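You operate a simulated robot arm through the tools that you are given. There is no shell and no other tool. Be economical: measure what you need, move in short steps, check, and stop when the job is done.

You run a simulated two-armed robot. Do the job below in one go: nothing can be reset, and whatever is moved stays where it is left.

## Task
Set head 2 up for the small wheel: locked at 15, tilted down, fan 2 at 4.
Fine: free the clamp to move the head and lock it after; start the turntable last.
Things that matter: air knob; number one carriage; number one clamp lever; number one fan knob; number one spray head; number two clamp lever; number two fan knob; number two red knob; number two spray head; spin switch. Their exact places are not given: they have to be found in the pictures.

It is judged by the outcome, as a careful person would: the job done as asked, and still so three seconds after it is handed in. It fails if anything else is knocked over, pushed out of place, dropped, spilled or broken.

## Robot
Two 7-joint arms with two-finger grippers on one trunk, on a base that drives. Base frame: it is fixed to the floor where the robot stands at the start and does not move with it; the origin is under the middle of the robot, x ahead of it, y to its left, z up. Readings come in m, rad, newtons and seconds.
The left shoulder is at the start at [0.078, 0.151, 0.988], the right one opposite. With the tool pointing down near the work surface each hand reaches from about 0.22 to 0.78 m from the robot's upright axis, wherever it stands, measured 20 degrees to its own side. Places, roughly: air knob [0.6, -0.2, 0.9]; number one carriage [0.7, 0.8, 0.9]; number one clamp lever [0.7, 1, 0.9]; number one fan knob [0.6, -0.3, 0.9]; number one spray head [0.7, 0.8, 1.1]; number two clamp lever [0.6, 0.1, 0.9]; number two fan knob [0.6, -0.4, 0.9]; number two red knob [0.6, 0.3, 1.1]; number two spray head [0.6, 0.3, 1.1]; spin switch [0.5, -0.4, 0.9]. Payload 2.54 kg a hand.
Tool frame (each hand has its own): the origin (TCP) lies between the finger pads and is the grasp point; the fingertips stand 0.03 m ahead of it; z points along the fingers, y is the line along which they close. The gripper opens to 0.116 m. The gripper's body begins 0.095 m behind the TCP.
Orientation is told as [roll, pitch, yaw] about the base's x, y, z axes, in that order, counted from this pose: with the fingers straight down and closing along the base's y, the tool's x points along the base's -x, its y along +y and its z along -z.

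## Interface
- The arms move only by the tool drive_tool. It takes "left_rows", "right_rows" or both (then of equal length, played together; a hand with none holds still); each is text: rows parted by semicolons, each of 7 numbers parted by spaces: the shift along the tool's x, y, z in units of 30 mm (1.0 is 30 mm), then the turn, a rotation vector about the tool's x, y, z in units of 8 degrees (1.0 is 8 degrees), then the opening, from 0 (shut) to 1 (fully open). In form: dx dy dz rx ry rz gripper; .... A call has 1 to 8 rows; each row shifts and turns the commanded pose from where the row before left it, along the tool's axes as they then stand. A call with a number of a shift or a turn outside -1 to 1 is refused whole. A row lasts 0.2 s, in which the tool goes at most 0.05 m and 0.15 rad; a call with a longer step from one row to the next is refused whole, and so is a gripper value outside its range. A pose out of reach is approached as far as the arm can. The call stops where the force on the tool passes 40 N (or 10 N more than at its start, if that is more) or the arm is blocked; 0.2 s more then pass. The fingers move at their own pace (about 0.072 m/s each) and stop on an object; they squeeze with about 29 N. The grip force told is the motor's: it shows also when the fingers shut on nothing. Time passes only in rows, and 0.2 s behind the last, so rows that do not move let the fingers close. The reply holds the time, the measured pose of the TCP, the force on the tool along the base axes, the opening and the grip force, in the units named above and with some noise, with the torque about the TCP (base axes, N m) and any sound that the robot's microphone picked up.
- Cameras (640 x 400 px; columns grow to the right, rows downward): "scene" is now at [0.1595, -0.0052, 1.1375]; the picture's right is [-0.06, -1.00, 0.00], its down [-0.31, 0.02, -0.95] and it looks along [0.95, -0.06, -0.31] (base axes); focal length 237 px, centre (320, 200). "left" rides on the left gripper at [0.069, 0.015, -0.122] in its tool frame; the picture's right is [-0.21, 0.98, 0.00], its down [-0.83, -0.18, -0.53] and it looks along [-0.52, -0.11, 0.85] (tool axes); focal length 251 px, centre (320, 200). "right" rides on the right gripper at [0.069, -0.015, -0.122] in its tool frame; the picture's right is [0.22, 0.98, 0.00], its down [-0.83, 0.18, -0.53] and it looks along [-0.52, 0.11, 0.85] (tool axes); focal length 251 px, centre (320, 200).
- get_image(camera): a new picture of that camera. The clock stands still meanwhile.
- move_column(by): slides the trunk up (or, below 0, down) by that many m; the arms and the scene camera ride with it, the base frame stays. It gives what a move gives, with no picture.
- drive_base(legs): drives the robot by 1 to 6 legs, each [ahead, left, turn to the left] in m, m and rad, along the robot's own axes; the way and the turn of a leg run together, so that a leg with both is an arc; at most 1.5 m and 3.142 rad a leg. The arms and the cameras ride along, it lands a little off, and it stops where it bumps. It gives what a move gives.
- head_to(pan, tilt): turns the head with the scene camera to pan (to the left, within 1.396 rad either way) and tilt (down, from -0.506 to 1.204), counted from straight ahead of the robot. It gives what a move gives.
- pixel_to_xyz(camera, pixels): for up to 12 pixels [column, row] of the newest picture of that camera ("zoom" is the newest enlarged one), the place [x, y, z] in the base frame of the surface seen there, good to about 0.003 m. The clock stands still meanwhile.
- close_up(camera, box): a new picture of the part [left, top, right, bottom] of that camera's present view, enlarged. The clock stands still meanwhile.
- hand_in(): hands the job in; it is judged then, once.

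Keep the steps short. Do not move on a guess: measure, check each grasp and each placing, and mend mistakes. In all there are 80 turns and 62 pictures (those below and enlarged ones count). Leave the grippers open and the arms clear of the work at the hand-in unless told otherwise, and finish with a single line.

The tools are called as name(argument=value, ...) on one line, values as JSON. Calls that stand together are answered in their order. drive_tool: Moves the arms, as the interface text tells. Its arguments: {"type":"object","properties":{"left_rows":{"type":"string"},"right_rows":{"type":"string"}},"required":[]} The other tools are called the same way: move_column (by) slides the trunk up or down; drive_base (legs) drives the base; head_to (pan, tilt) turns the head that bears the scene camera; get_image (camera) takes a picture; pixel_to_xyz (camera, pixels) gives the place of the surface under pixels of a picture; close_up (camera, box) takes an enlarged picture of a part of a camera's view; hand_in () hands the job in.

At the start:

```text
t: 0.0
left_tcp_pos: [0.3638, 0.1843, 1.0004]
left_ee_rot: [0.0, 0.001, 0.0]
left_wrist_force: [0.4, 0.1, 1.0]
left_moment: [0.01, 0.0, 0.0]
left_width: 0.116
left_gripper_force: 0.1
right_tcp_pos: [0.4207, -0.2343, 1.0001]
right_ee_rot: [0.002, 0.001, -0.001]
right_wrist_force: [0.1, -0.2, 0.4]
right_moment: [0.0, -0.01, -0.02]
right_width: 0.1158
right_gripper_force: 0.0
trunk travel left (down, up): [-0.225, 0.064]
robot x, y, heading: [-0.0038, -0.0015, 0.0]
head pan, tilt: [-0.061, 0.314]
```

scene: 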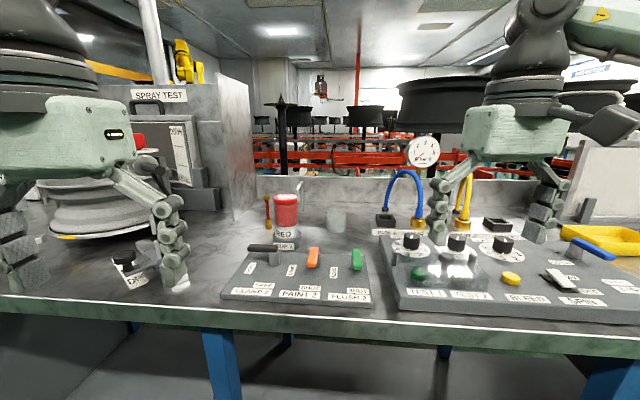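
right: 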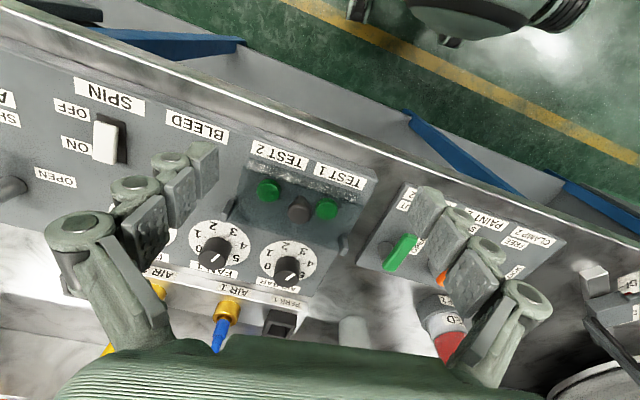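
left: 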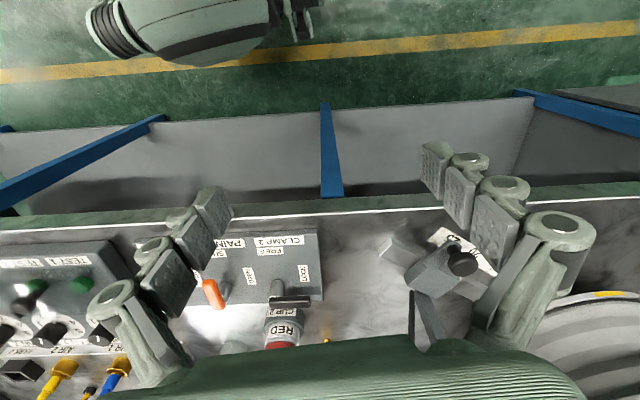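

I see a bench with a clamp 2 / paint 2 / flush 2 panel in the middle and a knob panel on the right. I'll look closer at both panels first.

close_up(camera="scene", box=[210, 180, 380, 310])

close_up(camera="scene", box=[370, 130, 640, 325])

close_up(camera="scene", box=[0, 80, 260, 300])

```text
3.08 times, centred on (295, 245) of scene
```

zoom: 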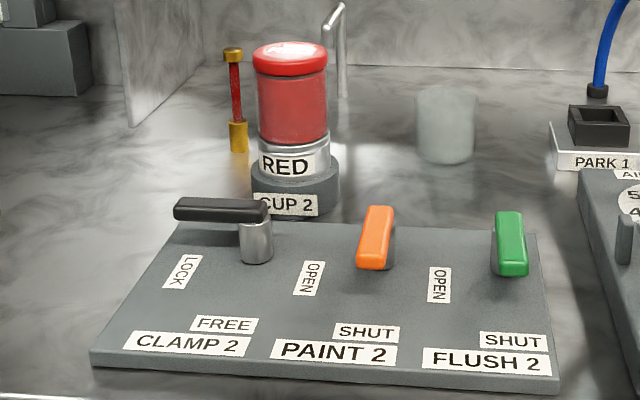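

```text
2.05 times, centred on (505, 228) of scene
```

zoom: 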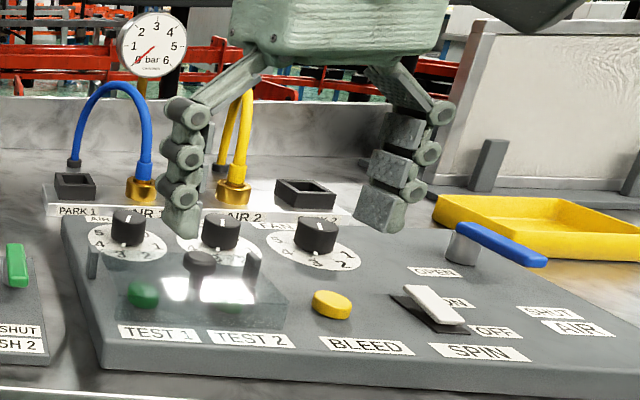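

```text
1.82 times, centred on (130, 190) of scene
```

zoom: 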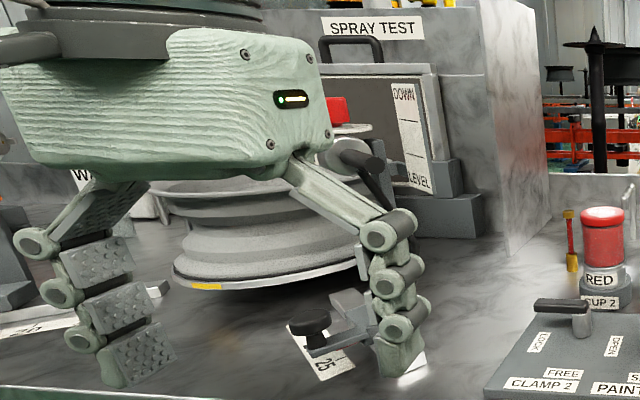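

The left arm hides head 2. I'll pan the head left, and raise the left hand a bit out of the view.

drive_tool(left_rows="1 -1 -1 0 0 0 1; 1 -1 -1 0 0 0 1; 0 -1 -1 0 0 0 1; 0 -1 -1 0 0 0 1;0 0 -1 0 0 0 1")

head_to(pan=0.6, tilt=0.4)

get_image(camera="scene")

```text
refused: row 1 steps farther than a row can; nothing moved
```

```text
t: 1.0
left_tcp_pos: [0.3628, 0.1851, 1.0005]
left_ee_rot: [-0.001, 0.0, -0.001]
left_wrist_force: [1.2, 0.2, -0.1]
left_moment: [0.0, -0.04, 0.0]
left_width: 0.1161
left_gripper_force: 0.1
right_tcp_pos: [0.4212, -0.234, 1.0008]
right_ee_rot: [0.003, 0.0, -0.002]
right_wrist_force: [-0.8, 0.1, 0.9]
right_moment: [0.02, 0.0, 0.0]
right_width: 0.1159
right_gripper_force: 0.1
trunk travel left (down, up): [-0.225, 0.064]
robot x, y, heading: [-0.0037, 0.0015, -0.002]
head pan, tilt: [0.6, 0.4]
```

```text
55 pictures are left
```

scene: 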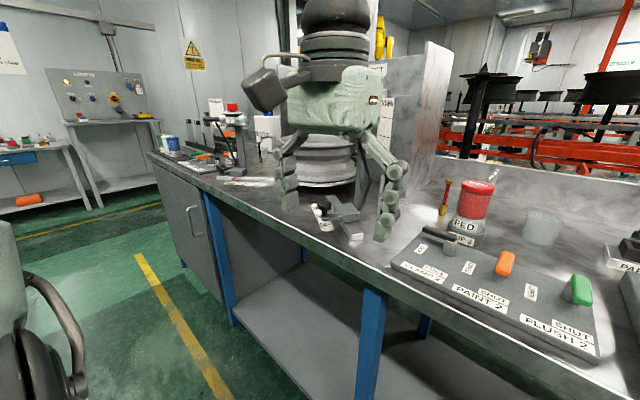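

The arm still blocks the view; I'll move it right and up in smaller steps (max 0.05 m).

drive_tool(left_rows="0 -1 -1 0 0 0 1; 0 -1 -1 0 0 0 1; 0 -1 -1 0 0 0 1; 0 -1 -1 0 0 0 1;0 -1 -1 0 0 0 1;0 -1 -0.5 0 0 0 1")

get_image(camera="scene")

```text
t: 2.4
left_tcp_pos: [0.358, 0.096, 1.134]
left_ee_rot: [0.0, 0.001, 0.0]
left_wrist_force: [0.1, 0.6, 0.2]
left_moment: [0.01, 0.03, 0.01]
left_width: 0.1159
left_gripper_force: 0.1
left hand out of reach, approached as far as the arm can: row 4, 5, 6
right_tcp_pos: [0.4211, -0.2353, 0.9997]
right_ee_rot: [0.002, 0.0, -0.001]
right_wrist_force: [0.5, -0.5, -0.4]
right_moment: [0.01, 0.02, -0.01]
right_width: 0.1159
right_gripper_force: 0.0
trunk travel left (down, up): [-0.225, 0.064]
robot x, y, heading: [-0.0004, 0.0009, 0.0]
head pan, tilt: [0.6, 0.4]
```

```text
54 pictures are left
```

scene: 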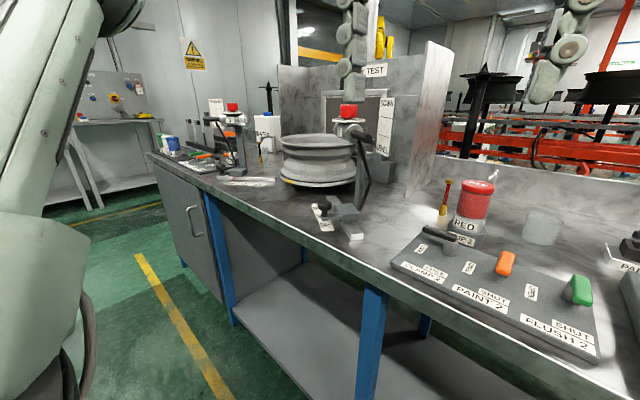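

Now head 2 is visible near (350,150). Enlarging head 2, the tables, and station 1.

close_up(camera="scene", box=[265, 90, 425, 250])

close_up(camera="scene", box=[295, 170, 385, 250])

close_up(camera="scene", box=[150, 90, 290, 200])

```text
2.50 times, centred on (345, 170) of scene
```

zoom: 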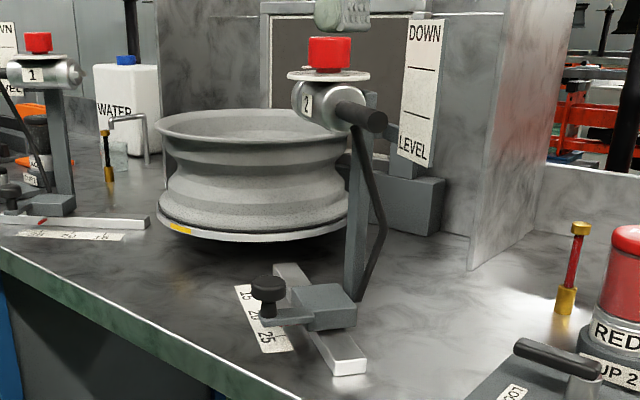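

```text
5.00 times, centred on (340, 210) of scene
```

zoom: 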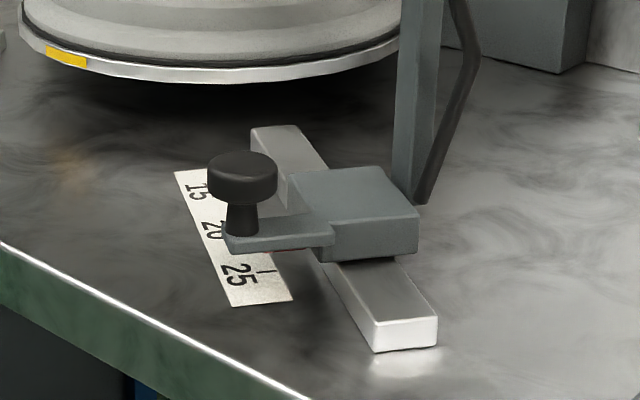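

```text
3.64 times, centred on (220, 145) of scene
```

zoom: 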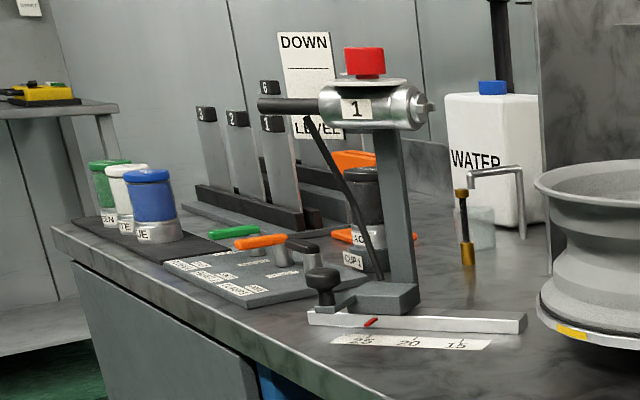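

Measuring key points of head 2 and its rail from this view (pixels from the scene picture).

close_up(camera="scene", box=[320, 90, 400, 150])

pixel_to_xyz(camera="scene", pixels=[[348, 110], [358, 139], [332, 204], [350, 208], [348, 237], [337, 163], [318, 208], [326, 225], [361, 180], [340, 133], [360, 215], [432, 232]])

```text
6.67 times, centred on (360, 120) of scene
```

zoom: 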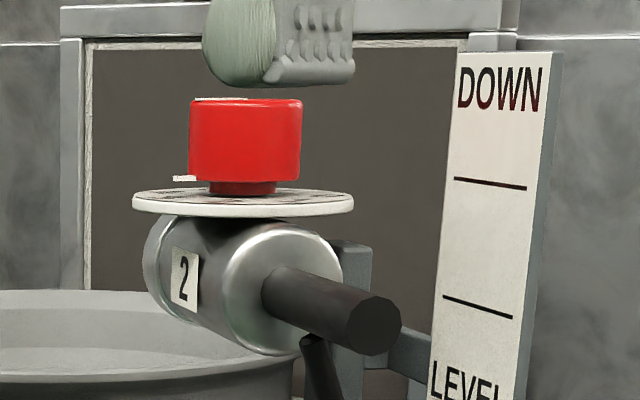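

```text
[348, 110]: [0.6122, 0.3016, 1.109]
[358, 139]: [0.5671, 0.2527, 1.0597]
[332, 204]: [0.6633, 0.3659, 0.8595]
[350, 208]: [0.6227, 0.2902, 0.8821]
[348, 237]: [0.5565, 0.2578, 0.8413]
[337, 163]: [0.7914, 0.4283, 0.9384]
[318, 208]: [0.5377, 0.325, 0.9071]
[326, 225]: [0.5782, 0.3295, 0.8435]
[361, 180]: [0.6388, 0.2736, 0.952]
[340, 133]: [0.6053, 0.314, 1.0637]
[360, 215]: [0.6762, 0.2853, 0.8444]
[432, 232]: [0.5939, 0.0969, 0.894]
```

Look with the left hand camera, which looks forward-down from above.

get_image(camera="left")

get_image(camera="right")

```text
49 pictures are left
```

left: 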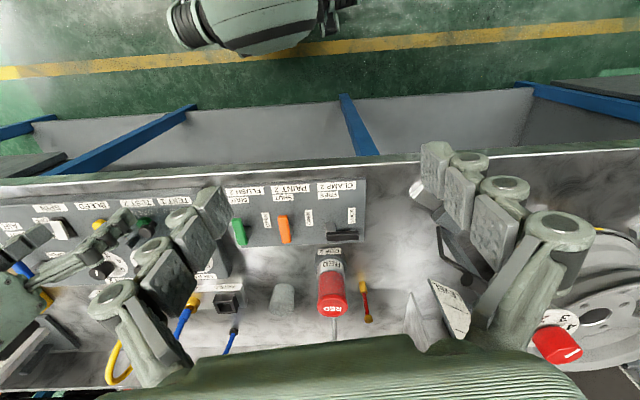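

```text
48 pictures are left
```

right: 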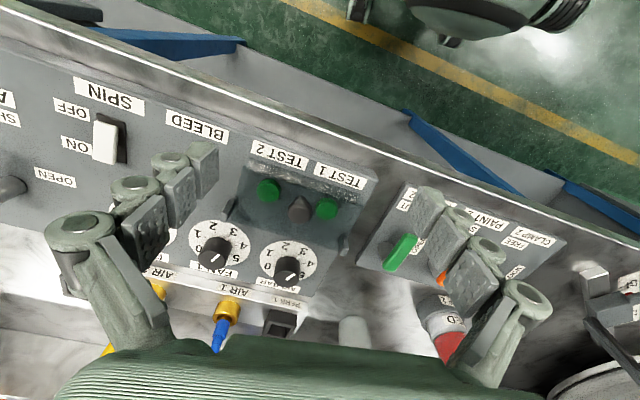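

I'll zoom on the red knob's dial in the left camera, and view the knob panel with the scene camera.

close_up(camera="left", box=[500, 290, 610, 370])

head_to(pan=-0.45, tilt=0.5)

get_image(camera="scene")

```text
5.00 times, centred on (555, 330) of left
```

zoom: 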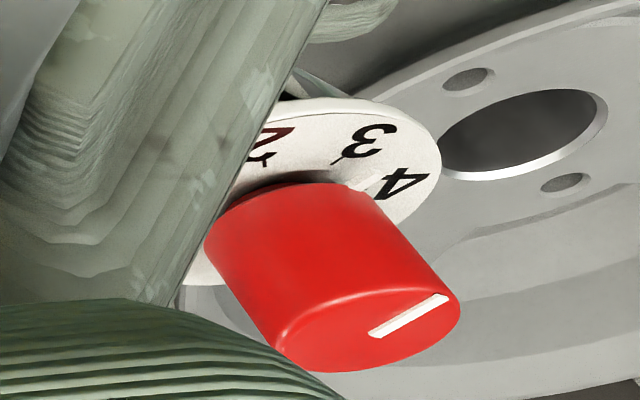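

```text
t: 3.7
left_tcp_pos: [0.3586, 0.0954, 1.133]
left_ee_rot: [-0.002, 0.0, -0.001]
left_wrist_force: [0.2, -0.4, -0.5]
left_moment: [-0.02, 0.0, -0.01]
left_width: 0.1166
left_gripper_force: 0.0
right_tcp_pos: [0.4204, -0.2346, 1.0008]
right_ee_rot: [0.003, 0.0, 0.0]
right_wrist_force: [0.1, 0.2, 0.6]
right_moment: [-0.02, 0.01, -0.02]
right_width: 0.1161
right_gripper_force: 0.0
trunk travel left (down, up): [-0.225, 0.064]
robot x, y, heading: [-0.0006, 0.001, 0.002]
head pan, tilt: [-0.45, 0.499]
```

```text
46 pictures are left
```

scene: 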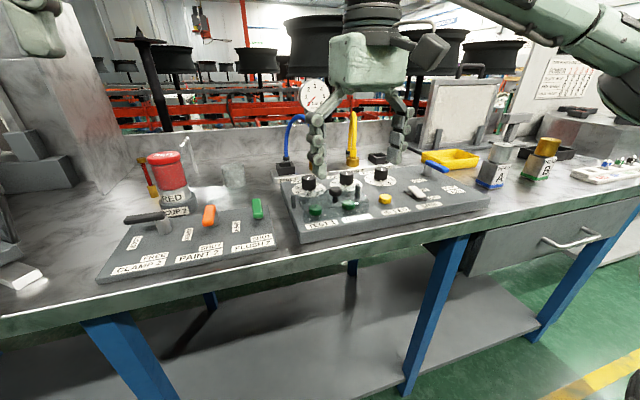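

There's a wall sheet near (565,75); I'll zoom on it and the knob panel.

close_up(camera="scene", box=[520, 40, 620, 110])

close_up(camera="scene", box=[275, 155, 475, 245])

pixel_to_xyz(camera="scene", pixels=[[309, 180], [347, 176], [381, 172], [417, 190], [145, 216], [163, 222], [380, 182], [420, 195]])

```text
5.71 times, centred on (570, 75) of scene
```

zoom: 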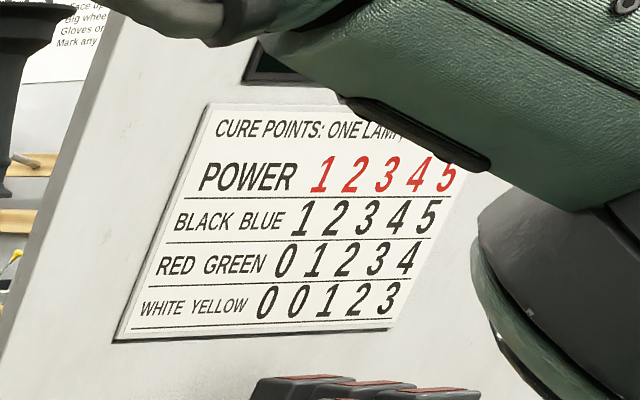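

```text
3.20 times, centred on (375, 200) of scene
```

zoom: 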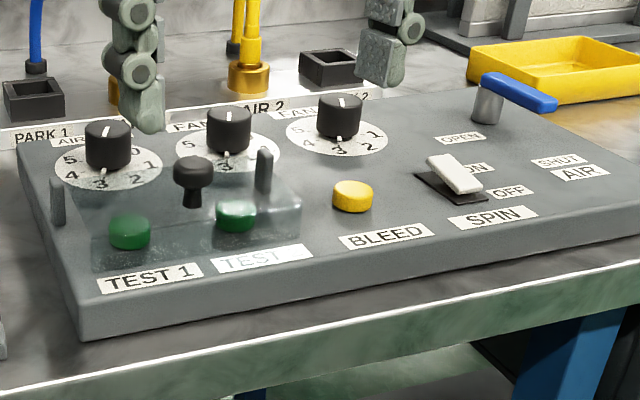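

```text
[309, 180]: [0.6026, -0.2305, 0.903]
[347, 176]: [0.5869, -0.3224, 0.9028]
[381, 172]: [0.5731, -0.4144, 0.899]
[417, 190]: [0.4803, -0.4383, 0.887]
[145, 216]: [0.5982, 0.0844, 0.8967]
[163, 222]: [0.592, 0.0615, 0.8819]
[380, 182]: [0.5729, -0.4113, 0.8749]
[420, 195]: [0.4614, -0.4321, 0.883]
```

The sheet isn't relevant to this job. Now precise geometry of rail 2: pan to it and zoom.

head_to(pan=0.5, tilt=0.6)

close_up(camera="scene", box=[260, 110, 380, 200])

```text
t: 5.0
left_tcp_pos: [0.3582, 0.0958, 1.1338]
left_ee_rot: [0.001, 0.001, 0.001]
left_wrist_force: [0.3, -0.1, 0.1]
left_moment: [-0.02, 0.02, -0.01]
left_width: 0.1163
left_gripper_force: 0.1
right_tcp_pos: [0.4215, -0.2331, 1.001]
right_ee_rot: [0.002, 0.002, -0.002]
right_wrist_force: [-0.2, -0.7, -0.7]
right_moment: [-0.02, -0.02, 0.0]
right_width: 0.1159
right_gripper_force: 0.0
trunk travel left (down, up): [-0.225, 0.064]
robot x, y, heading: [0.0007, 0.0016, 0.001]
head pan, tilt: [0.499, 0.6]
```

```text
4.44 times, centred on (320, 155) of scene
```

zoom: 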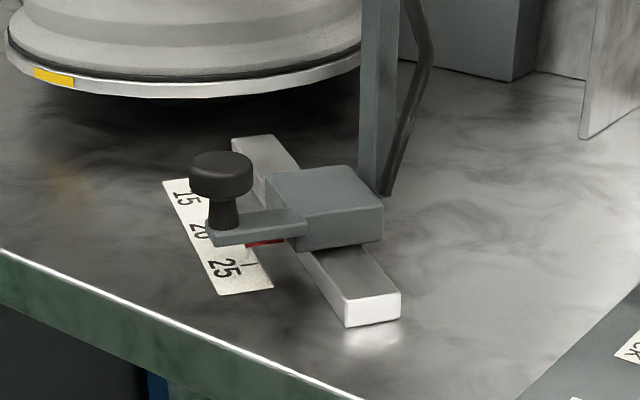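

pixel_to_xyz(camera="zoom", pixels=[[250, 263], [265, 243], [188, 190], [215, 270], [240, 140], [272, 138], [345, 297], [398, 292], [325, 205], [220, 165], [255, 228], [182, 205]])

close_up(camera="scene", box=[285, 140, 325, 170])

```text
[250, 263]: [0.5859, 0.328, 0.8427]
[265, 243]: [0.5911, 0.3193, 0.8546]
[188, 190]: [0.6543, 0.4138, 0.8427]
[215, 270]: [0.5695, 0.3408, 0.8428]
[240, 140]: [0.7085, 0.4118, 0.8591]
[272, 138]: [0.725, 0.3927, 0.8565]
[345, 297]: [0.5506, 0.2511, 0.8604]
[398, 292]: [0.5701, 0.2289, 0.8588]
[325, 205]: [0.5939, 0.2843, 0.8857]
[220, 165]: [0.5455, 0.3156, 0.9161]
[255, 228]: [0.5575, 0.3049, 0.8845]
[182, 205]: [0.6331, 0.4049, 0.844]
```

```text
13.33 times, centred on (305, 155) of scene
```

zoom: 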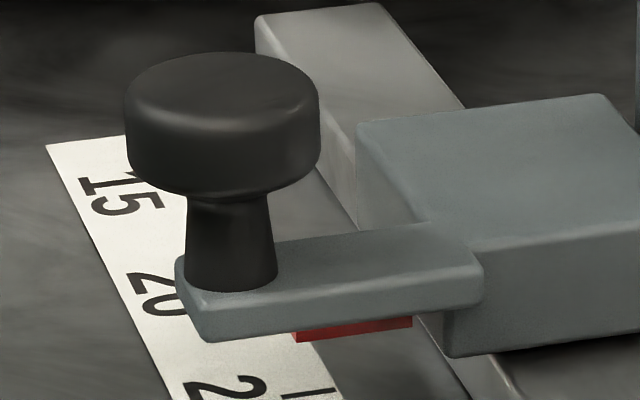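

Pointer (red) is near the 25 tick; rail runs along (0.70,0.71). Now the clamp lever's geometry.

head_to(pan=0.1, tilt=0.6)

close_up(camera="scene", box=[220, 110, 380, 210])

```text
t: 5.8
left_tcp_pos: [0.358, 0.0962, 1.1353]
left_ee_rot: [0.0, 0.0, 0.0]
left_wrist_force: [-0.7, -0.3, 1.0]
left_moment: [0.02, -0.02, 0.0]
left_width: 0.1158
left_gripper_force: 0.0
right_tcp_pos: [0.4211, -0.2324, 0.9997]
right_ee_rot: [0.001, -0.001, -0.002]
right_wrist_force: [0.6, 0.0, 0.3]
right_moment: [0.01, 0.0, -0.01]
right_width: 0.116
right_gripper_force: 0.2
trunk travel left (down, up): [-0.225, 0.064]
robot x, y, heading: [-0.0003, 0.0005, -0.0]
head pan, tilt: [0.099, 0.6]
```

```text
4.00 times, centred on (300, 160) of scene
```

zoom: 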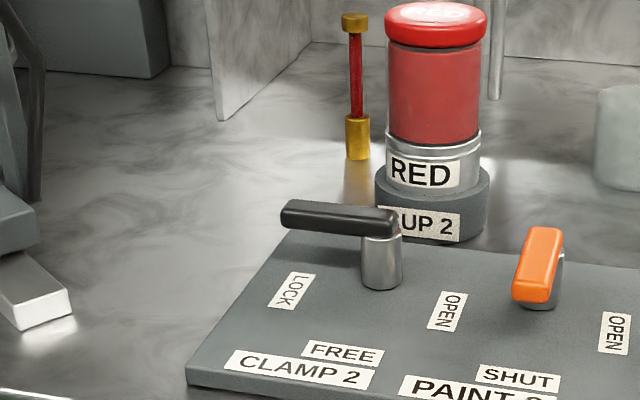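

pixel_to_xyz(camera="zoom", pixels=[[290, 208], [385, 215], [340, 212], [340, 228], [381, 275], [536, 245], [535, 285], [340, 352], [290, 290], [435, 15], [500, 368], [295, 260]])

get_image(camera="scene")

```text
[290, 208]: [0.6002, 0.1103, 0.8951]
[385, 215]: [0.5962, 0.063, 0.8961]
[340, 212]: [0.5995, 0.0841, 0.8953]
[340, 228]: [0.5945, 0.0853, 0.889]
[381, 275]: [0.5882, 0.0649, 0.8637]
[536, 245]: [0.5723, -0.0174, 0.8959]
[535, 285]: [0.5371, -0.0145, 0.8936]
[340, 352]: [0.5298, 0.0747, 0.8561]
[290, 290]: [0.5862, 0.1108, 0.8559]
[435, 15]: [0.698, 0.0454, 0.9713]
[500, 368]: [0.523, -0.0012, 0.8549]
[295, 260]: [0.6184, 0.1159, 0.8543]
```

```text
40 pictures are left
```

scene: 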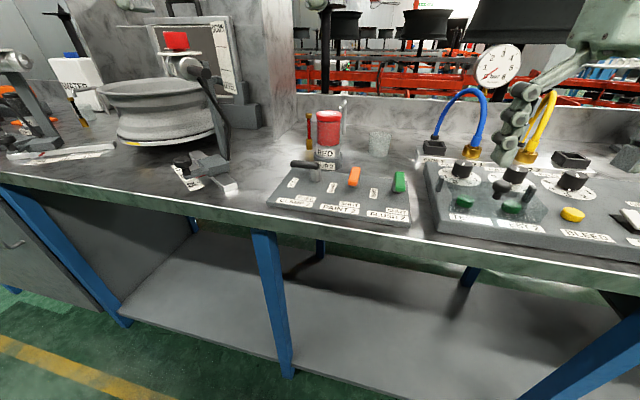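

Lever: pivot ≈ (0.597,0.061), handle tip ≈ (0.601,0.112), z 0.884–0.896; it points at LOCK and must swing toward the operator (FREE). I'll close the left fingers and bring them over the far side of the handle, in stages.

drive_tool(left_rows="-0.5 0 0.4 0 0 0 0; -1 0 0.4 0 0 0 0; -1 0 0.4 0 0 0 0; -1 0 0.4 0 0 0 0; -1 0 0.4 0 0 0 0; -1 0 0.4 0 0 0 0")

```text
t: 7.2
left_tcp_pos: [0.5075, 0.1286, 1.0503]
left_ee_rot: [0.0, 0.0, 0.0]
left_wrist_force: [0.9, -0.1, -0.6]
left_moment: [0.04, 0.03, 0.02]
left_width: 0.0
left_gripper_force: 28.9
left hand out of reach, approached as far as the arm can: row 2, 3, 4, 5, 6
right_tcp_pos: [0.4221, -0.2346, 0.9993]
right_ee_rot: [0.004, 0.0, -0.001]
right_wrist_force: [1.0, 0.3, -0.3]
right_moment: [-0.01, 0.0, 0.0]
right_width: 0.116
right_gripper_force: 0.0
trunk travel left (down, up): [-0.225, 0.064]
robot x, y, heading: [0.0029, -0.0008, 0.005]
head pan, tilt: [0.099, 0.6]
```

drive_tool(left_rows="0 0 0.2 0 0 0 0; -1 0 0.2 0 0 0 0")

```text
t: 7.8
left_tcp_pos: [0.5319, 0.1397, 1.0359]
left_ee_rot: [-0.001, 0.0, 0.0]
left_wrist_force: [0.1, 0.3, -0.8]
left_moment: [-0.01, -0.01, 0.01]
left_width: 0.0
left_gripper_force: 29.1
left hand out of reach, approached as far as the arm can: row 2
right_tcp_pos: [0.4203, -0.2334, 0.9988]
right_ee_rot: [0.002, 0.001, -0.002]
right_wrist_force: [0.3, 0.2, -0.2]
right_moment: [0.02, 0.02, 0.02]
right_width: 0.116
right_gripper_force: 0.1
trunk travel left (down, up): [-0.225, 0.064]
robot x, y, heading: [-0.0004, 0.0006, 0.0]
head pan, tilt: [0.099, 0.6]
```

The arm is near its reach limit at this height. I'll raise the trunk to give it more room, then continue.

move_column(by=0.06)

drive_tool(left_rows="-1 -0.5 0.9 0 0 0 0; -1 -0.5 0.6 0 0 0 0; -1 -0.3 0.5 0 0 0 0")

```text
t: 8.8
left_tcp_pos: [0.5321, 0.1407, 1.0947]
left_ee_rot: [0.0, 0.0, 0.0]
left_wrist_force: [-0.5, 0.0, -0.3]
left_moment: [0.01, 0.0, 0.04]
left_width: 0.0
left_gripper_force: 28.5
right_tcp_pos: [0.4207, -0.2342, 1.0603]
right_ee_rot: [0.003, 0.0, -0.002]
right_wrist_force: [0.9, 1.2, -0.3]
right_moment: [0.0, -0.02, 0.04]
right_width: 0.1158
right_gripper_force: 0.0
trunk travel left (down, up): [-0.285, 0.004]
robot x, y, heading: [-0.0, -0.0015, -0.002]
head pan, tilt: [0.099, 0.6]
```

```text
t: 9.6
left_tcp_pos: [0.561, 0.1513, 1.068]
left_ee_rot: [0.0, -0.002, 0.005]
left_wrist_force: [-0.2, 0.2, 0.4]
left_moment: [-0.01, 0.02, -0.05]
left_width: 0.0001
left_gripper_force: 28.2
left hand out of reach, approached as far as the arm can: row 1, 2, 3
right_tcp_pos: [0.4215, -0.233, 1.0595]
right_ee_rot: [0.002, 0.0, -0.001]
right_wrist_force: [0.1, -0.3, 0.0]
right_moment: [0.01, -0.02, -0.02]
right_width: 0.1159
right_gripper_force: 0.1
trunk travel left (down, up): [-0.285, 0.004]
robot x, y, heading: [0.0006, 0.0034, 0.002]
head pan, tilt: [0.099, 0.6]
```

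drive_tool(left_rows="0 0 1 0 0 0 0; 0 0 1 0 0 0 0; -1 0 0.2 0 0 0 0; -1 0 0 0 0 0 0")

```text
t: 10.8
left_tcp_pos: [0.5986, 0.1515, 1.0012]
left_ee_rot: [-0.004, 0.001, -0.019]
left_wrist_force: [-7.4, -15.0, 3.6]
left_moment: [2.17, -0.76, 0.48]
left_width: 0.0001
left_gripper_force: 28.4
left hand out of reach, approached as far as the arm can: row 4
right_tcp_pos: [0.4194, -0.2383, 1.0615]
right_ee_rot: [0.003, -0.004, -0.004]
right_wrist_force: [0.0, 0.2, 0.5]
right_moment: [-0.04, -0.03, 0.02]
right_width: 0.1161
right_gripper_force: 0.1
trunk travel left (down, up): [-0.285, 0.004]
robot x, y, heading: [-0.0035, 0.0012, -0.009]
head pan, tilt: [0.099, 0.6]
stopped in row 4 (left hand): the force on the tool passed its limit at 45 N (the readings are from after the stop); the commanded pose is now the measured one
```

Contact: something on the +y side (likely the spray handle against the hand body). I back off the way I came and look.

drive_tool(left_rows="0.6 -0.3 0 0 0 0 0; 1 -1 0 0 0 0 0; 1 -1 0 0 0 0 0")

head_to(pan=0.4, tilt=0.5)

get_image(camera="scene")

```text
t: 11.6
left_tcp_pos: [0.5282, 0.1001, 0.9983]
left_ee_rot: [-0.006, 0.0, -0.01]
left_wrist_force: [-0.2, -0.5, -0.7]
left_moment: [-0.04, -0.02, 0.0]
left_width: 0.0
left_gripper_force: 28.4
left hand out of reach, approached as far as the arm can: row 3
right_tcp_pos: [0.4191, -0.2346, 1.0608]
right_ee_rot: [0.001, 0.0, -0.003]
right_wrist_force: [0.1, 0.2, -0.3]
right_moment: [0.01, -0.03, -0.04]
right_width: 0.1162
right_gripper_force: 0.1
trunk travel left (down, up): [-0.285, 0.004]
robot x, y, heading: [0.0004, -0.002, 0.0]
head pan, tilt: [0.099, 0.6]
```

```text
t: 12.4
left_tcp_pos: [0.5296, 0.1006, 0.9981]
left_ee_rot: [-0.007, 0.0, -0.013]
left_wrist_force: [0.1, 0.8, 0.5]
left_moment: [0.01, 0.01, 0.01]
left_width: 0.0001
left_gripper_force: 29.1
right_tcp_pos: [0.42, -0.2351, 1.0591]
right_ee_rot: [0.001, -0.001, -0.003]
right_wrist_force: [-0.3, 0.8, 0.5]
right_moment: [0.01, 0.02, 0.02]
right_width: 0.1161
right_gripper_force: 0.0
trunk travel left (down, up): [-0.285, 0.004]
robot x, y, heading: [0.0002, -0.0007, -0.004]
head pan, tilt: [0.4, 0.499]
```

```text
39 pictures are left
```

scene: 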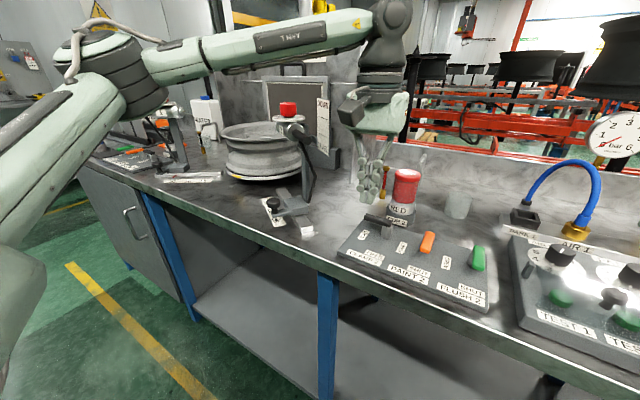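

Nothing looks displaced at a glance. For better reach I'll shift the base to the right 0.13 and ahead 0.05 m (hands are above everything in front).

drive_base(legs=[[0, -0.13, 0], [0.05, 0, 0]])

close_up(camera="scene", box=[160, 70, 400, 250])

```text
t: 14.8
left_tcp_pos: [0.5788, -0.0258, 0.998]
left_ee_rot: [-0.007, 0.001, -0.009]
left_wrist_force: [0.2, -0.3, -0.6]
left_moment: [-0.02, 0.04, 0.0]
left_width: 0.0
left_gripper_force: 28.5
right_tcp_pos: [0.4712, -0.3629, 1.0593]
right_ee_rot: [0.003, 0.002, 0.0]
right_wrist_force: [0.8, 0.1, -0.1]
right_moment: [0.06, 0.06, 0.01]
right_width: 0.1159
right_gripper_force: 0.0
trunk travel left (down, up): [-0.285, 0.004]
robot x, y, heading: [0.0496, -0.134, 0.0]
head pan, tilt: [0.4, 0.499]
```

```text
2.22 times, centred on (280, 160) of scene
```

zoom: 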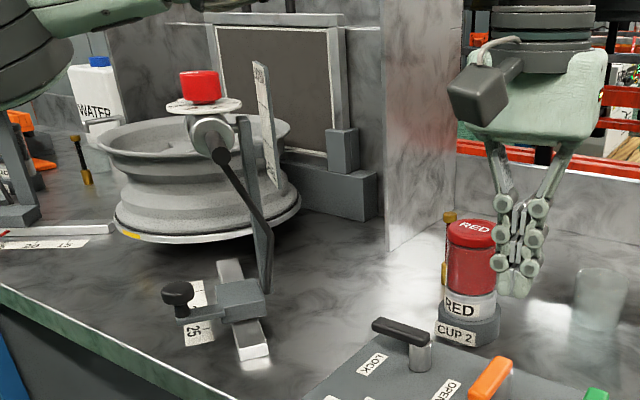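

All intact. Now move the closed left fingers to y≈0.112, then over the far side of the handle at x≈0.625, high.

drive_tool(left_rows="0 1 0 0 0 0 0; 0 1 0 0 0 0 0; 0 1 0 0 0 0 0; 0 1 0 0 0 0 0; 0 0.5 0 0 0 0 0; -0.8 0 0.3 0 0 0 0; -0.7 0 0.3 0 0 0 0")

get_image(camera="scene")

```text
t: 16.4
left_tcp_pos: [0.6236, 0.1097, 0.9795]
left_ee_rot: [-0.006, 0.001, -0.009]
left_wrist_force: [0.6, 0.2, 0.5]
left_moment: [-0.02, 0.03, -0.01]
left_width: 0.0
left_gripper_force: 28.5
right_tcp_pos: [0.4709, -0.3621, 1.0591]
right_ee_rot: [0.002, 0.001, 0.0]
right_wrist_force: [0.1, 0.6, 0.1]
right_moment: [-0.02, -0.03, -0.03]
right_width: 0.116
right_gripper_force: 0.0
trunk travel left (down, up): [-0.285, 0.004]
robot x, y, heading: [0.0508, -0.1283, 0.008]
head pan, tilt: [0.4, 0.499]
```

```text
37 pictures are left
```

scene: 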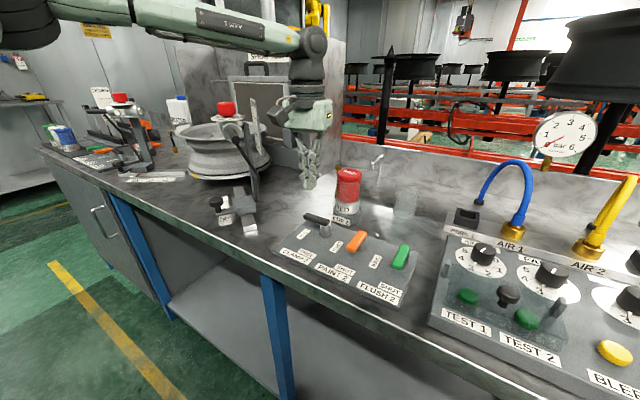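

Clear. Descend 0.078 m behind the handle.

drive_tool(left_rows="-0.1 0 0.9 0 0 0 0; 0 0 0.9 0 0 0 0; 0 -0.1 0.8 0 0 0 0")

close_up(camera="scene", box=[270, 150, 400, 270])

```text
t: 17.2
left_tcp_pos: [0.6267, 0.107, 0.9201]
left_ee_rot: [-0.005, -0.013, -0.009]
left_wrist_force: [-9.6, 1.6, 15.9]
left_moment: [0.06, 0.47, -0.03]
left_width: 0.006
left_gripper_force: 28.5
right_tcp_pos: [0.4704, -0.3625, 1.0601]
right_ee_rot: [0.001, 0.0, 0.001]
right_wrist_force: [0.9, 0.1, 0.6]
right_moment: [0.01, 0.07, -0.01]
right_width: 0.1159
right_gripper_force: 0.1
trunk travel left (down, up): [-0.285, 0.004]
robot x, y, heading: [0.0535, -0.128, 0.003]
head pan, tilt: [0.4, 0.499]
stopped in row 3 (left hand): the force on the tool passed its limit at 55 N (the readings are from after the stop); the commanded pose is now the measured one
```

```text
3.33 times, centred on (335, 210) of scene
```

zoom: 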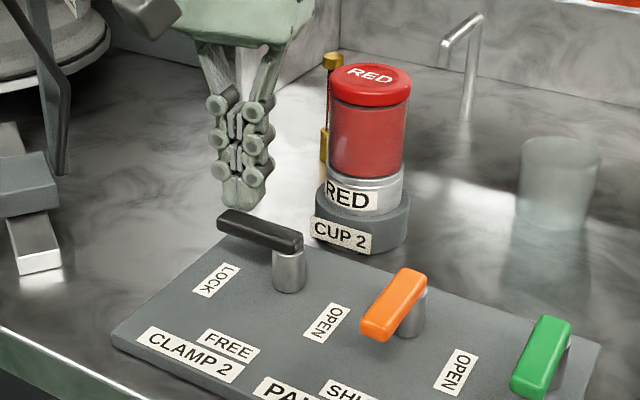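

The tips touched the handle's rear edge. Raise, shift 12 mm farther back, retry.

drive_tool(left_rows="0 0 -0.7 0 0 0 0; -0.45 0 0 0 0 0 0; 0 0 0.7 0 0 0 0; 0 0 0.6 0 0 0 0")

close_up(camera="scene", box=[270, 150, 400, 270])

```text
t: 18.2
left_tcp_pos: [0.6434, 0.1072, 0.8975]
left_ee_rot: [-0.006, -0.01, -0.01]
left_wrist_force: [0.3, 0.6, 0.9]
left_moment: [0.0, -0.01, -0.01]
left_width: 0.0003
left_gripper_force: 28.2
right_tcp_pos: [0.4708, -0.3618, 1.06]
right_ee_rot: [0.001, -0.001, 0.003]
right_wrist_force: [-0.5, -0.1, 0.4]
right_moment: [-0.02, -0.03, 0.0]
right_width: 0.1159
right_gripper_force: 0.2
trunk travel left (down, up): [-0.285, 0.004]
robot x, y, heading: [0.0502, -0.1311, -0.0]
head pan, tilt: [0.4, 0.499]
```

```text
3.33 times, centred on (335, 210) of scene
```

zoom: 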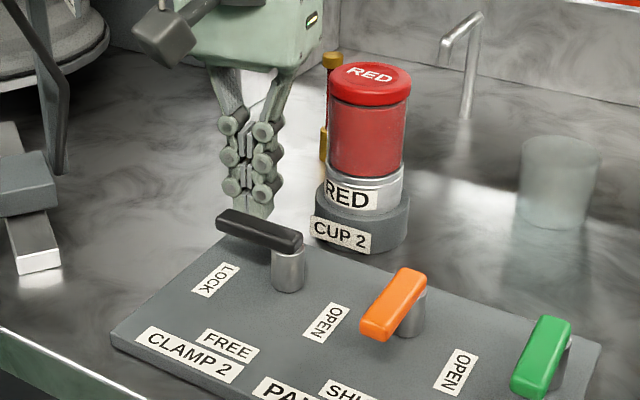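

Fingers are behind the handle, clear of the cup. Sweep it in an arc toward the operator (FREE).

drive_tool(left_rows="0.7 -0.07 0 0 0 0 0; 0.37 0.03 0 0 0 0 0; 0.4 0.03 0 0 0 0 0; 0.37 -0.1 0 0 0 0 0; 0.37 -0.17 0 0 0 0 0; 0.27 -0.23 0 0 0 0 0; 0.17 -0.23 0 0 0 0 0")

close_up(camera="scene", box=[270, 150, 400, 270])

```text
t: 19.8
left_tcp_pos: [0.5657, 0.0928, 0.897]
left_ee_rot: [-0.002, -0.019, -0.001]
left_wrist_force: [20.3, 30.4, 8.7]
left_moment: [0.03, -0.1, 0.3]
left_width: 0.0
left_gripper_force: 29.2
right_tcp_pos: [0.4724, -0.3593, 1.0602]
right_ee_rot: [-0.002, 0.002, 0.0]
right_wrist_force: [-0.4, 0.0, 1.3]
right_moment: [0.01, 0.01, 0.0]
right_width: 0.1164
right_gripper_force: 0.1
trunk travel left (down, up): [-0.285, 0.004]
robot x, y, heading: [0.0481, -0.1306, 0.002]
head pan, tilt: [0.4, 0.499]
```

```text
3.33 times, centred on (335, 210) of scene
```

zoom: 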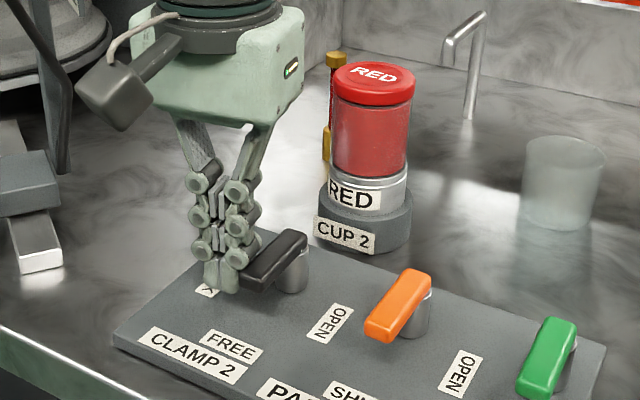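

Lever mostly swung; push a little more toward −y to its stop.

drive_tool(left_rows="0.05 -0.2 0 0 0 0 0; 0.05 -0.2 0 0 0 0 0;0 -0.2 0 0 0 0 0")

close_up(camera="scene", box=[270, 150, 400, 270])

```text
t: 20.1
left_tcp_pos: [0.5658, 0.0938, 0.8983]
left_ee_rot: [0.011, -0.022, 0.0]
left_wrist_force: [3.1, 14.0, 1.0]
left_moment: [0.06, -0.07, 0.06]
left_width: 0.0
left_gripper_force: 28.8
right_tcp_pos: [0.4732, -0.3603, 1.0597]
right_ee_rot: [0.0, 0.0, 0.004]
right_wrist_force: [-0.7, 0.2, 0.3]
right_moment: [0.0, 0.0, 0.03]
right_width: 0.116
right_gripper_force: 0.0
trunk travel left (down, up): [-0.285, 0.004]
robot x, y, heading: [0.0496, -0.1289, 0.002]
head pan, tilt: [0.4, 0.499]
stopped in row 1 (left hand): the force on the tool passed its limit at 51 N (the readings are from after the stop); the commanded pose is now the measured one
```

```text
3.33 times, centred on (335, 210) of scene
```

zoom: 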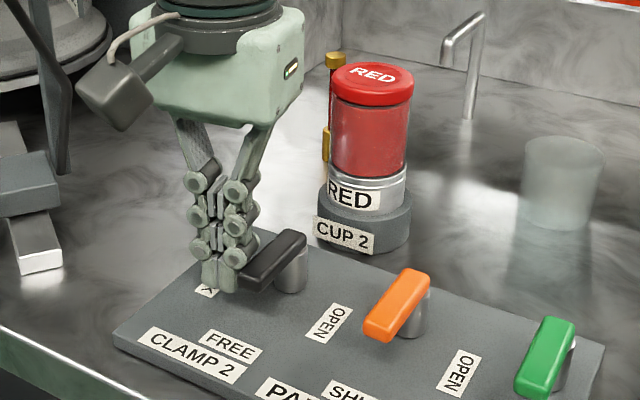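

pixel_to_xyz(camera="zoom", pixels=[[290, 240], [260, 273], [275, 257], [410, 278], [380, 322], [250, 285]])

```text
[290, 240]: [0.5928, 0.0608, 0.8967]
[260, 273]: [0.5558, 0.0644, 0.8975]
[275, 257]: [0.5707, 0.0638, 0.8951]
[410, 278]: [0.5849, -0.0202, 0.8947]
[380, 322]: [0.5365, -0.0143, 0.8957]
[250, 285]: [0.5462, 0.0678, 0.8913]
```

Lever is now at FREE, parallel to the PAINT 2 handle. Withdraw the hand left/up and back.

drive_tool(left_rows="0 0.5 0 0 0 0 0; 0 0.2 -1 0 0 0 0; 0.3 0 -1 0 0 0 0; 1 0 -0.9 0 0 0 0; 1 0 -0.2 0 0 0 0.5; 1 0 0 0 0 0 0.5; 1 0 0 0 0 0 0.6; 1 0 0 0 0 0 0.6")

head_to(pan=0.75, tilt=0.6)

get_image(camera="scene")

```text
t: 21.9
left_tcp_pos: [0.4051, 0.1108, 0.9897]
left_ee_rot: [0.005, -0.021, -0.002]
left_wrist_force: [-0.4, -0.1, -0.4]
left_moment: [-0.01, -0.01, -0.04]
left_width: 0.0696
left_gripper_force: 0.0
right_tcp_pos: [0.4715, -0.3599, 1.0596]
right_ee_rot: [0.002, 0.0, 0.003]
right_wrist_force: [-0.4, 0.6, 0.3]
right_moment: [0.02, 0.01, 0.0]
right_width: 0.1159
right_gripper_force: 0.1
trunk travel left (down, up): [-0.285, 0.004]
robot x, y, heading: [0.0497, -0.1306, 0.001]
head pan, tilt: [0.4, 0.499]
```

```text
t: 22.8
left_tcp_pos: [0.4059, 0.1114, 0.9903]
left_ee_rot: [0.008, -0.021, 0.0]
left_wrist_force: [-0.6, 0.1, -0.1]
left_moment: [0.01, 0.01, 0.02]
left_width: 0.0696
left_gripper_force: 0.1
right_tcp_pos: [0.4718, -0.3613, 1.0596]
right_ee_rot: [0.0, 0.0, 0.003]
right_wrist_force: [0.8, 0.4, -0.1]
right_moment: [0.01, 0.0, -0.04]
right_width: 0.1159
right_gripper_force: 0.0
trunk travel left (down, up): [-0.285, 0.004]
robot x, y, heading: [0.0512, -0.13, 0.003]
head pan, tilt: [0.75, 0.6]
```

```text
32 pictures are left
```

scene: 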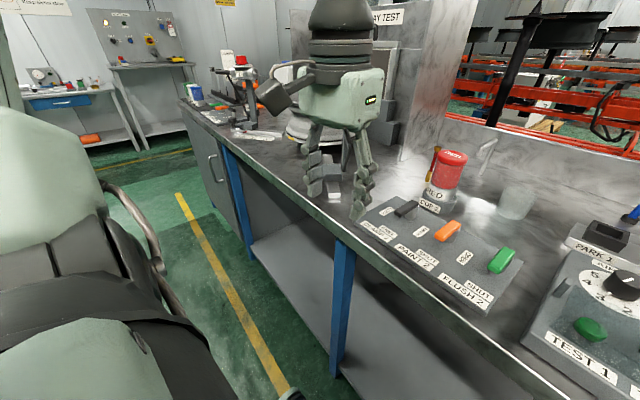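

Camera view is blocked by the hand, as expected. Drive base left 0.22 m so head 2 comes within comfortable reach (hand at x≈0.40 stays clear of the assembly).

drive_base(legs=[[0, 0.22, 0]])

drive_tool(left_rows="0 0 0 0 0 0.94 0.6; 0 0 0 0 0 0.94 0.6; 0 0 0 0 0 0.94 0.6; 0 0 0 0 0 0.94 0.6; 0 0 0 0 0 0.94 0.6; 0 0 0 0 0 0.93 0.6; 0 0 0 0 -1 0 0.6; 0 0 0 0 -1 0 0.6")

head_to(pan=0.3, tilt=0.6)

get_image(camera="scene")

```text
t: 25.5
left_tcp_pos: [0.4036, 0.3317, 0.9906]
left_ee_rot: [0.005, -0.021, -0.002]
left_wrist_force: [0.6, 0.0, 0.7]
left_moment: [0.01, 0.01, 0.03]
left_width: 0.0696
left_gripper_force: 0.0
right_tcp_pos: [0.4715, -0.1405, 1.0599]
right_ee_rot: [0.001, 0.001, 0.0]
right_wrist_force: [-0.6, -0.3, 0.0]
right_moment: [-0.02, 0.02, -0.02]
right_width: 0.1159
right_gripper_force: 0.0
trunk travel left (down, up): [-0.285, 0.004]
robot x, y, heading: [0.0482, 0.0939, 0.003]
head pan, tilt: [0.75, 0.6]
```

```text
t: 27.3
left_tcp_pos: [0.4044, 0.3322, 0.9894]
left_ee_rot: [0.02, -0.29, -0.795]
left_wrist_force: [-0.9, -0.2, -0.1]
left_moment: [0.0, -0.01, 0.0]
left_width: 0.0692
left_gripper_force: 0.1
right_tcp_pos: [0.4711, -0.1398, 1.0599]
right_ee_rot: [0.0, -0.001, 0.002]
right_wrist_force: [1.3, -0.4, -0.3]
right_moment: [0.01, 0.05, -0.01]
right_width: 0.1163
right_gripper_force: 0.1
trunk travel left (down, up): [-0.285, 0.004]
robot x, y, heading: [0.047, 0.0948, 0.003]
head pan, tilt: [0.75, 0.6]
```

```text
t: 28.2
left_tcp_pos: [0.4052, 0.3323, 0.9906]
left_ee_rot: [0.02, -0.289, -0.794]
left_wrist_force: [-0.4, -0.4, 0.5]
left_moment: [0.03, 0.04, -0.04]
left_width: 0.0695
left_gripper_force: 0.1
right_tcp_pos: [0.4705, -0.1415, 1.0594]
right_ee_rot: [0.0, 0.0, 0.001]
right_wrist_force: [0.3, 0.0, 0.0]
right_moment: [0.0, 0.01, 0.01]
right_width: 0.116
right_gripper_force: 0.1
trunk travel left (down, up): [-0.285, 0.004]
robot x, y, heading: [0.0486, 0.0913, 0.002]
head pan, tilt: [0.3, 0.6]
```

```text
31 pictures are left
```

scene: 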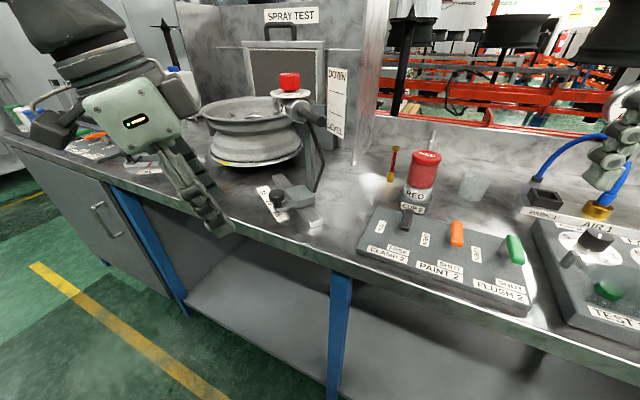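

Nice clear view. Close-up of the carriage and scale, and measure.

close_up(camera="scene", box=[250, 165, 330, 235])

```text
5.71 times, centred on (290, 200) of scene
```

zoom: 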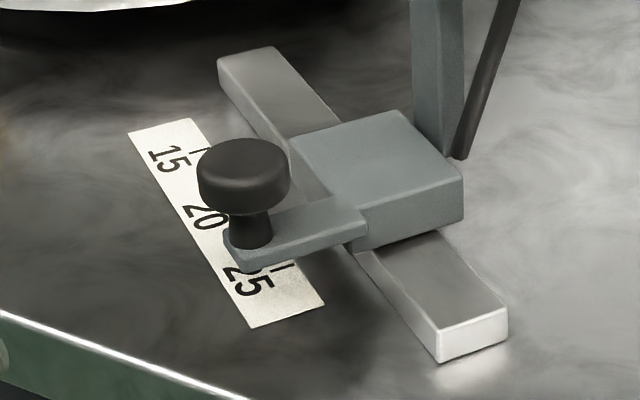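

pixel_to_xyz(camera="zoom", pixels=[[287, 267], [198, 150], [243, 155], [210, 165], [280, 165], [242, 205], [250, 240], [300, 228], [232, 250], [365, 243], [300, 170], [235, 145]])

```text
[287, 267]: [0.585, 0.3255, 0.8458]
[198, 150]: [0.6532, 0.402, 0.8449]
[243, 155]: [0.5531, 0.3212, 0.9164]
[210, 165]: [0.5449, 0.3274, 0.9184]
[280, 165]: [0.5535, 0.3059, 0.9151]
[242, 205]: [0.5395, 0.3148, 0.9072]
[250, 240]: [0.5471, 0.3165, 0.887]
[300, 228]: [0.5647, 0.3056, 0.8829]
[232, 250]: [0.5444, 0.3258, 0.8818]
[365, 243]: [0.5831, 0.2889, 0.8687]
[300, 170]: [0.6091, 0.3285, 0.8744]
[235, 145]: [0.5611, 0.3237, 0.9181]
```

25 tick at (0.585,0.3255), 15 tick at (0.653,0.402): 10 cm, direction (0.68,0.73). Knob centre ≈ (0.553,0.321), top z 0.917. Move to a pre-grasp 60 mm back along the tilted tool axis.

drive_tool(left_rows="0 0 0 0 -1 0 0.6; -0.593 0.8175 0.4325 0 0 0 0.6; -0.593 0.8175 0.4325 0 0 0 0.6; -0.593 0.8175 0.4325 0 0 0 0.6; -0.593 0.8175 0.4325 0 0 0 0.6")

get_image(camera="left")

```text
t: 29.4
left_tcp_pos: [0.5287, 0.3184, 0.9762]
left_ee_rot: [0.023, -0.429, -0.792]
left_wrist_force: [-1.3, -0.4, 0.5]
left_moment: [0.0, -0.01, 0.02]
left_width: 0.0695
left_gripper_force: 0.0
left hand out of reach, approached as far as the arm can: row 4, 5
right_tcp_pos: [0.4717, -0.1414, 1.0602]
right_ee_rot: [0.003, 0.001, 0.001]
right_wrist_force: [-0.9, -0.3, -0.4]
right_moment: [-0.01, -0.08, 0.01]
right_width: 0.1159
right_gripper_force: 0.1
trunk travel left (down, up): [-0.285, 0.004]
robot x, y, heading: [0.0488, 0.0961, 0.001]
head pan, tilt: [0.3, 0.6]
```

```text
29 pictures are left
```

left: 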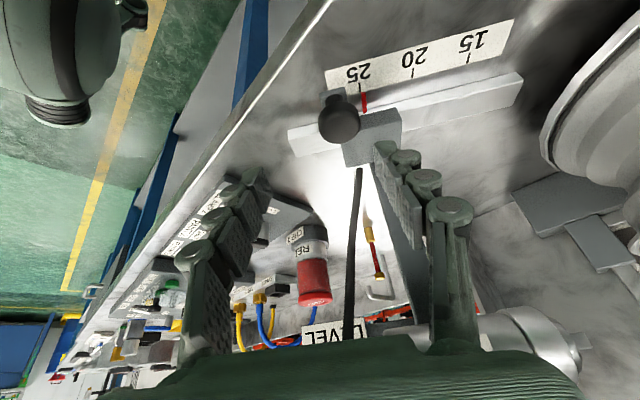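

The left camera gives a superb view of the scale: pointer ≈ 24.7. The high pose is near a limit, but descending should be fine. Descend onto the knob with fingers straddling it along the rail.

drive_tool(left_rows="0.18 0.32 0.2 0 0 0 0.6; 0.18 0.32 0.2 0 0 0 0.6; 0 0 0.55 0 0 0 0.6; 0 0 0.5 0 0 0 0.6; 0 0 0.5 0 0 0 0.6")

get_image(camera="left")

close_up(camera="scene", box=[180, 80, 360, 240])

```text
t: 30.6
left_tcp_pos: [0.5441, 0.3057, 0.9202]
left_ee_rot: [0.022, -0.429, -0.798]
left_wrist_force: [0.1, -0.3, -0.2]
left_moment: [0.02, 0.03, 0.03]
left_width: 0.0697
left_gripper_force: 0.1
left hand out of reach, approached as far as the arm can: row 1, 2
right_tcp_pos: [0.4709, -0.1409, 1.0593]
right_ee_rot: [0.002, -0.001, 0.001]
right_wrist_force: [-0.3, 0.1, 0.0]
right_moment: [-0.02, -0.01, 0.01]
right_width: 0.116
right_gripper_force: 0.1
trunk travel left (down, up): [-0.285, 0.004]
robot x, y, heading: [0.0486, 0.0963, -0.001]
head pan, tilt: [0.3, 0.6]
```

```text
28 pictures are left
```

left: 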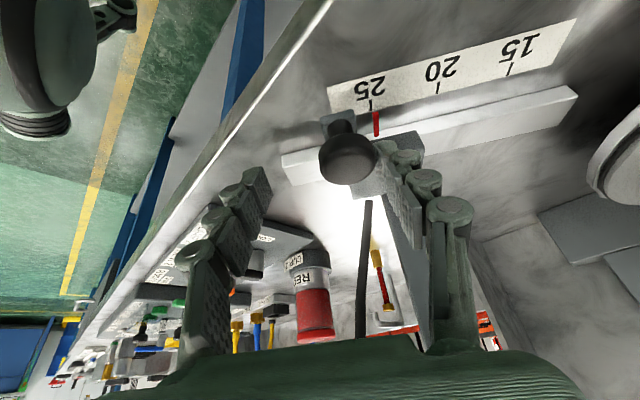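

```text
2.50 times, centred on (270, 160) of scene
```

zoom: 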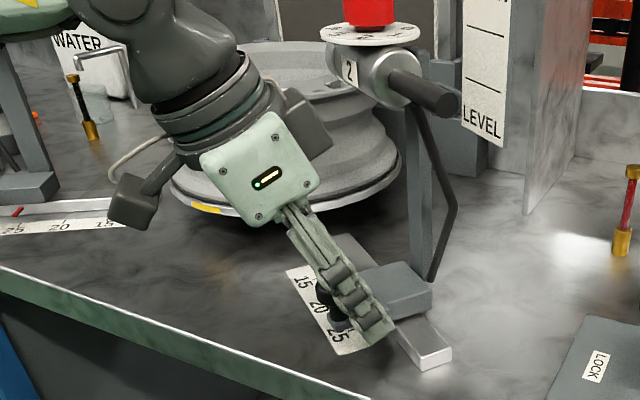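

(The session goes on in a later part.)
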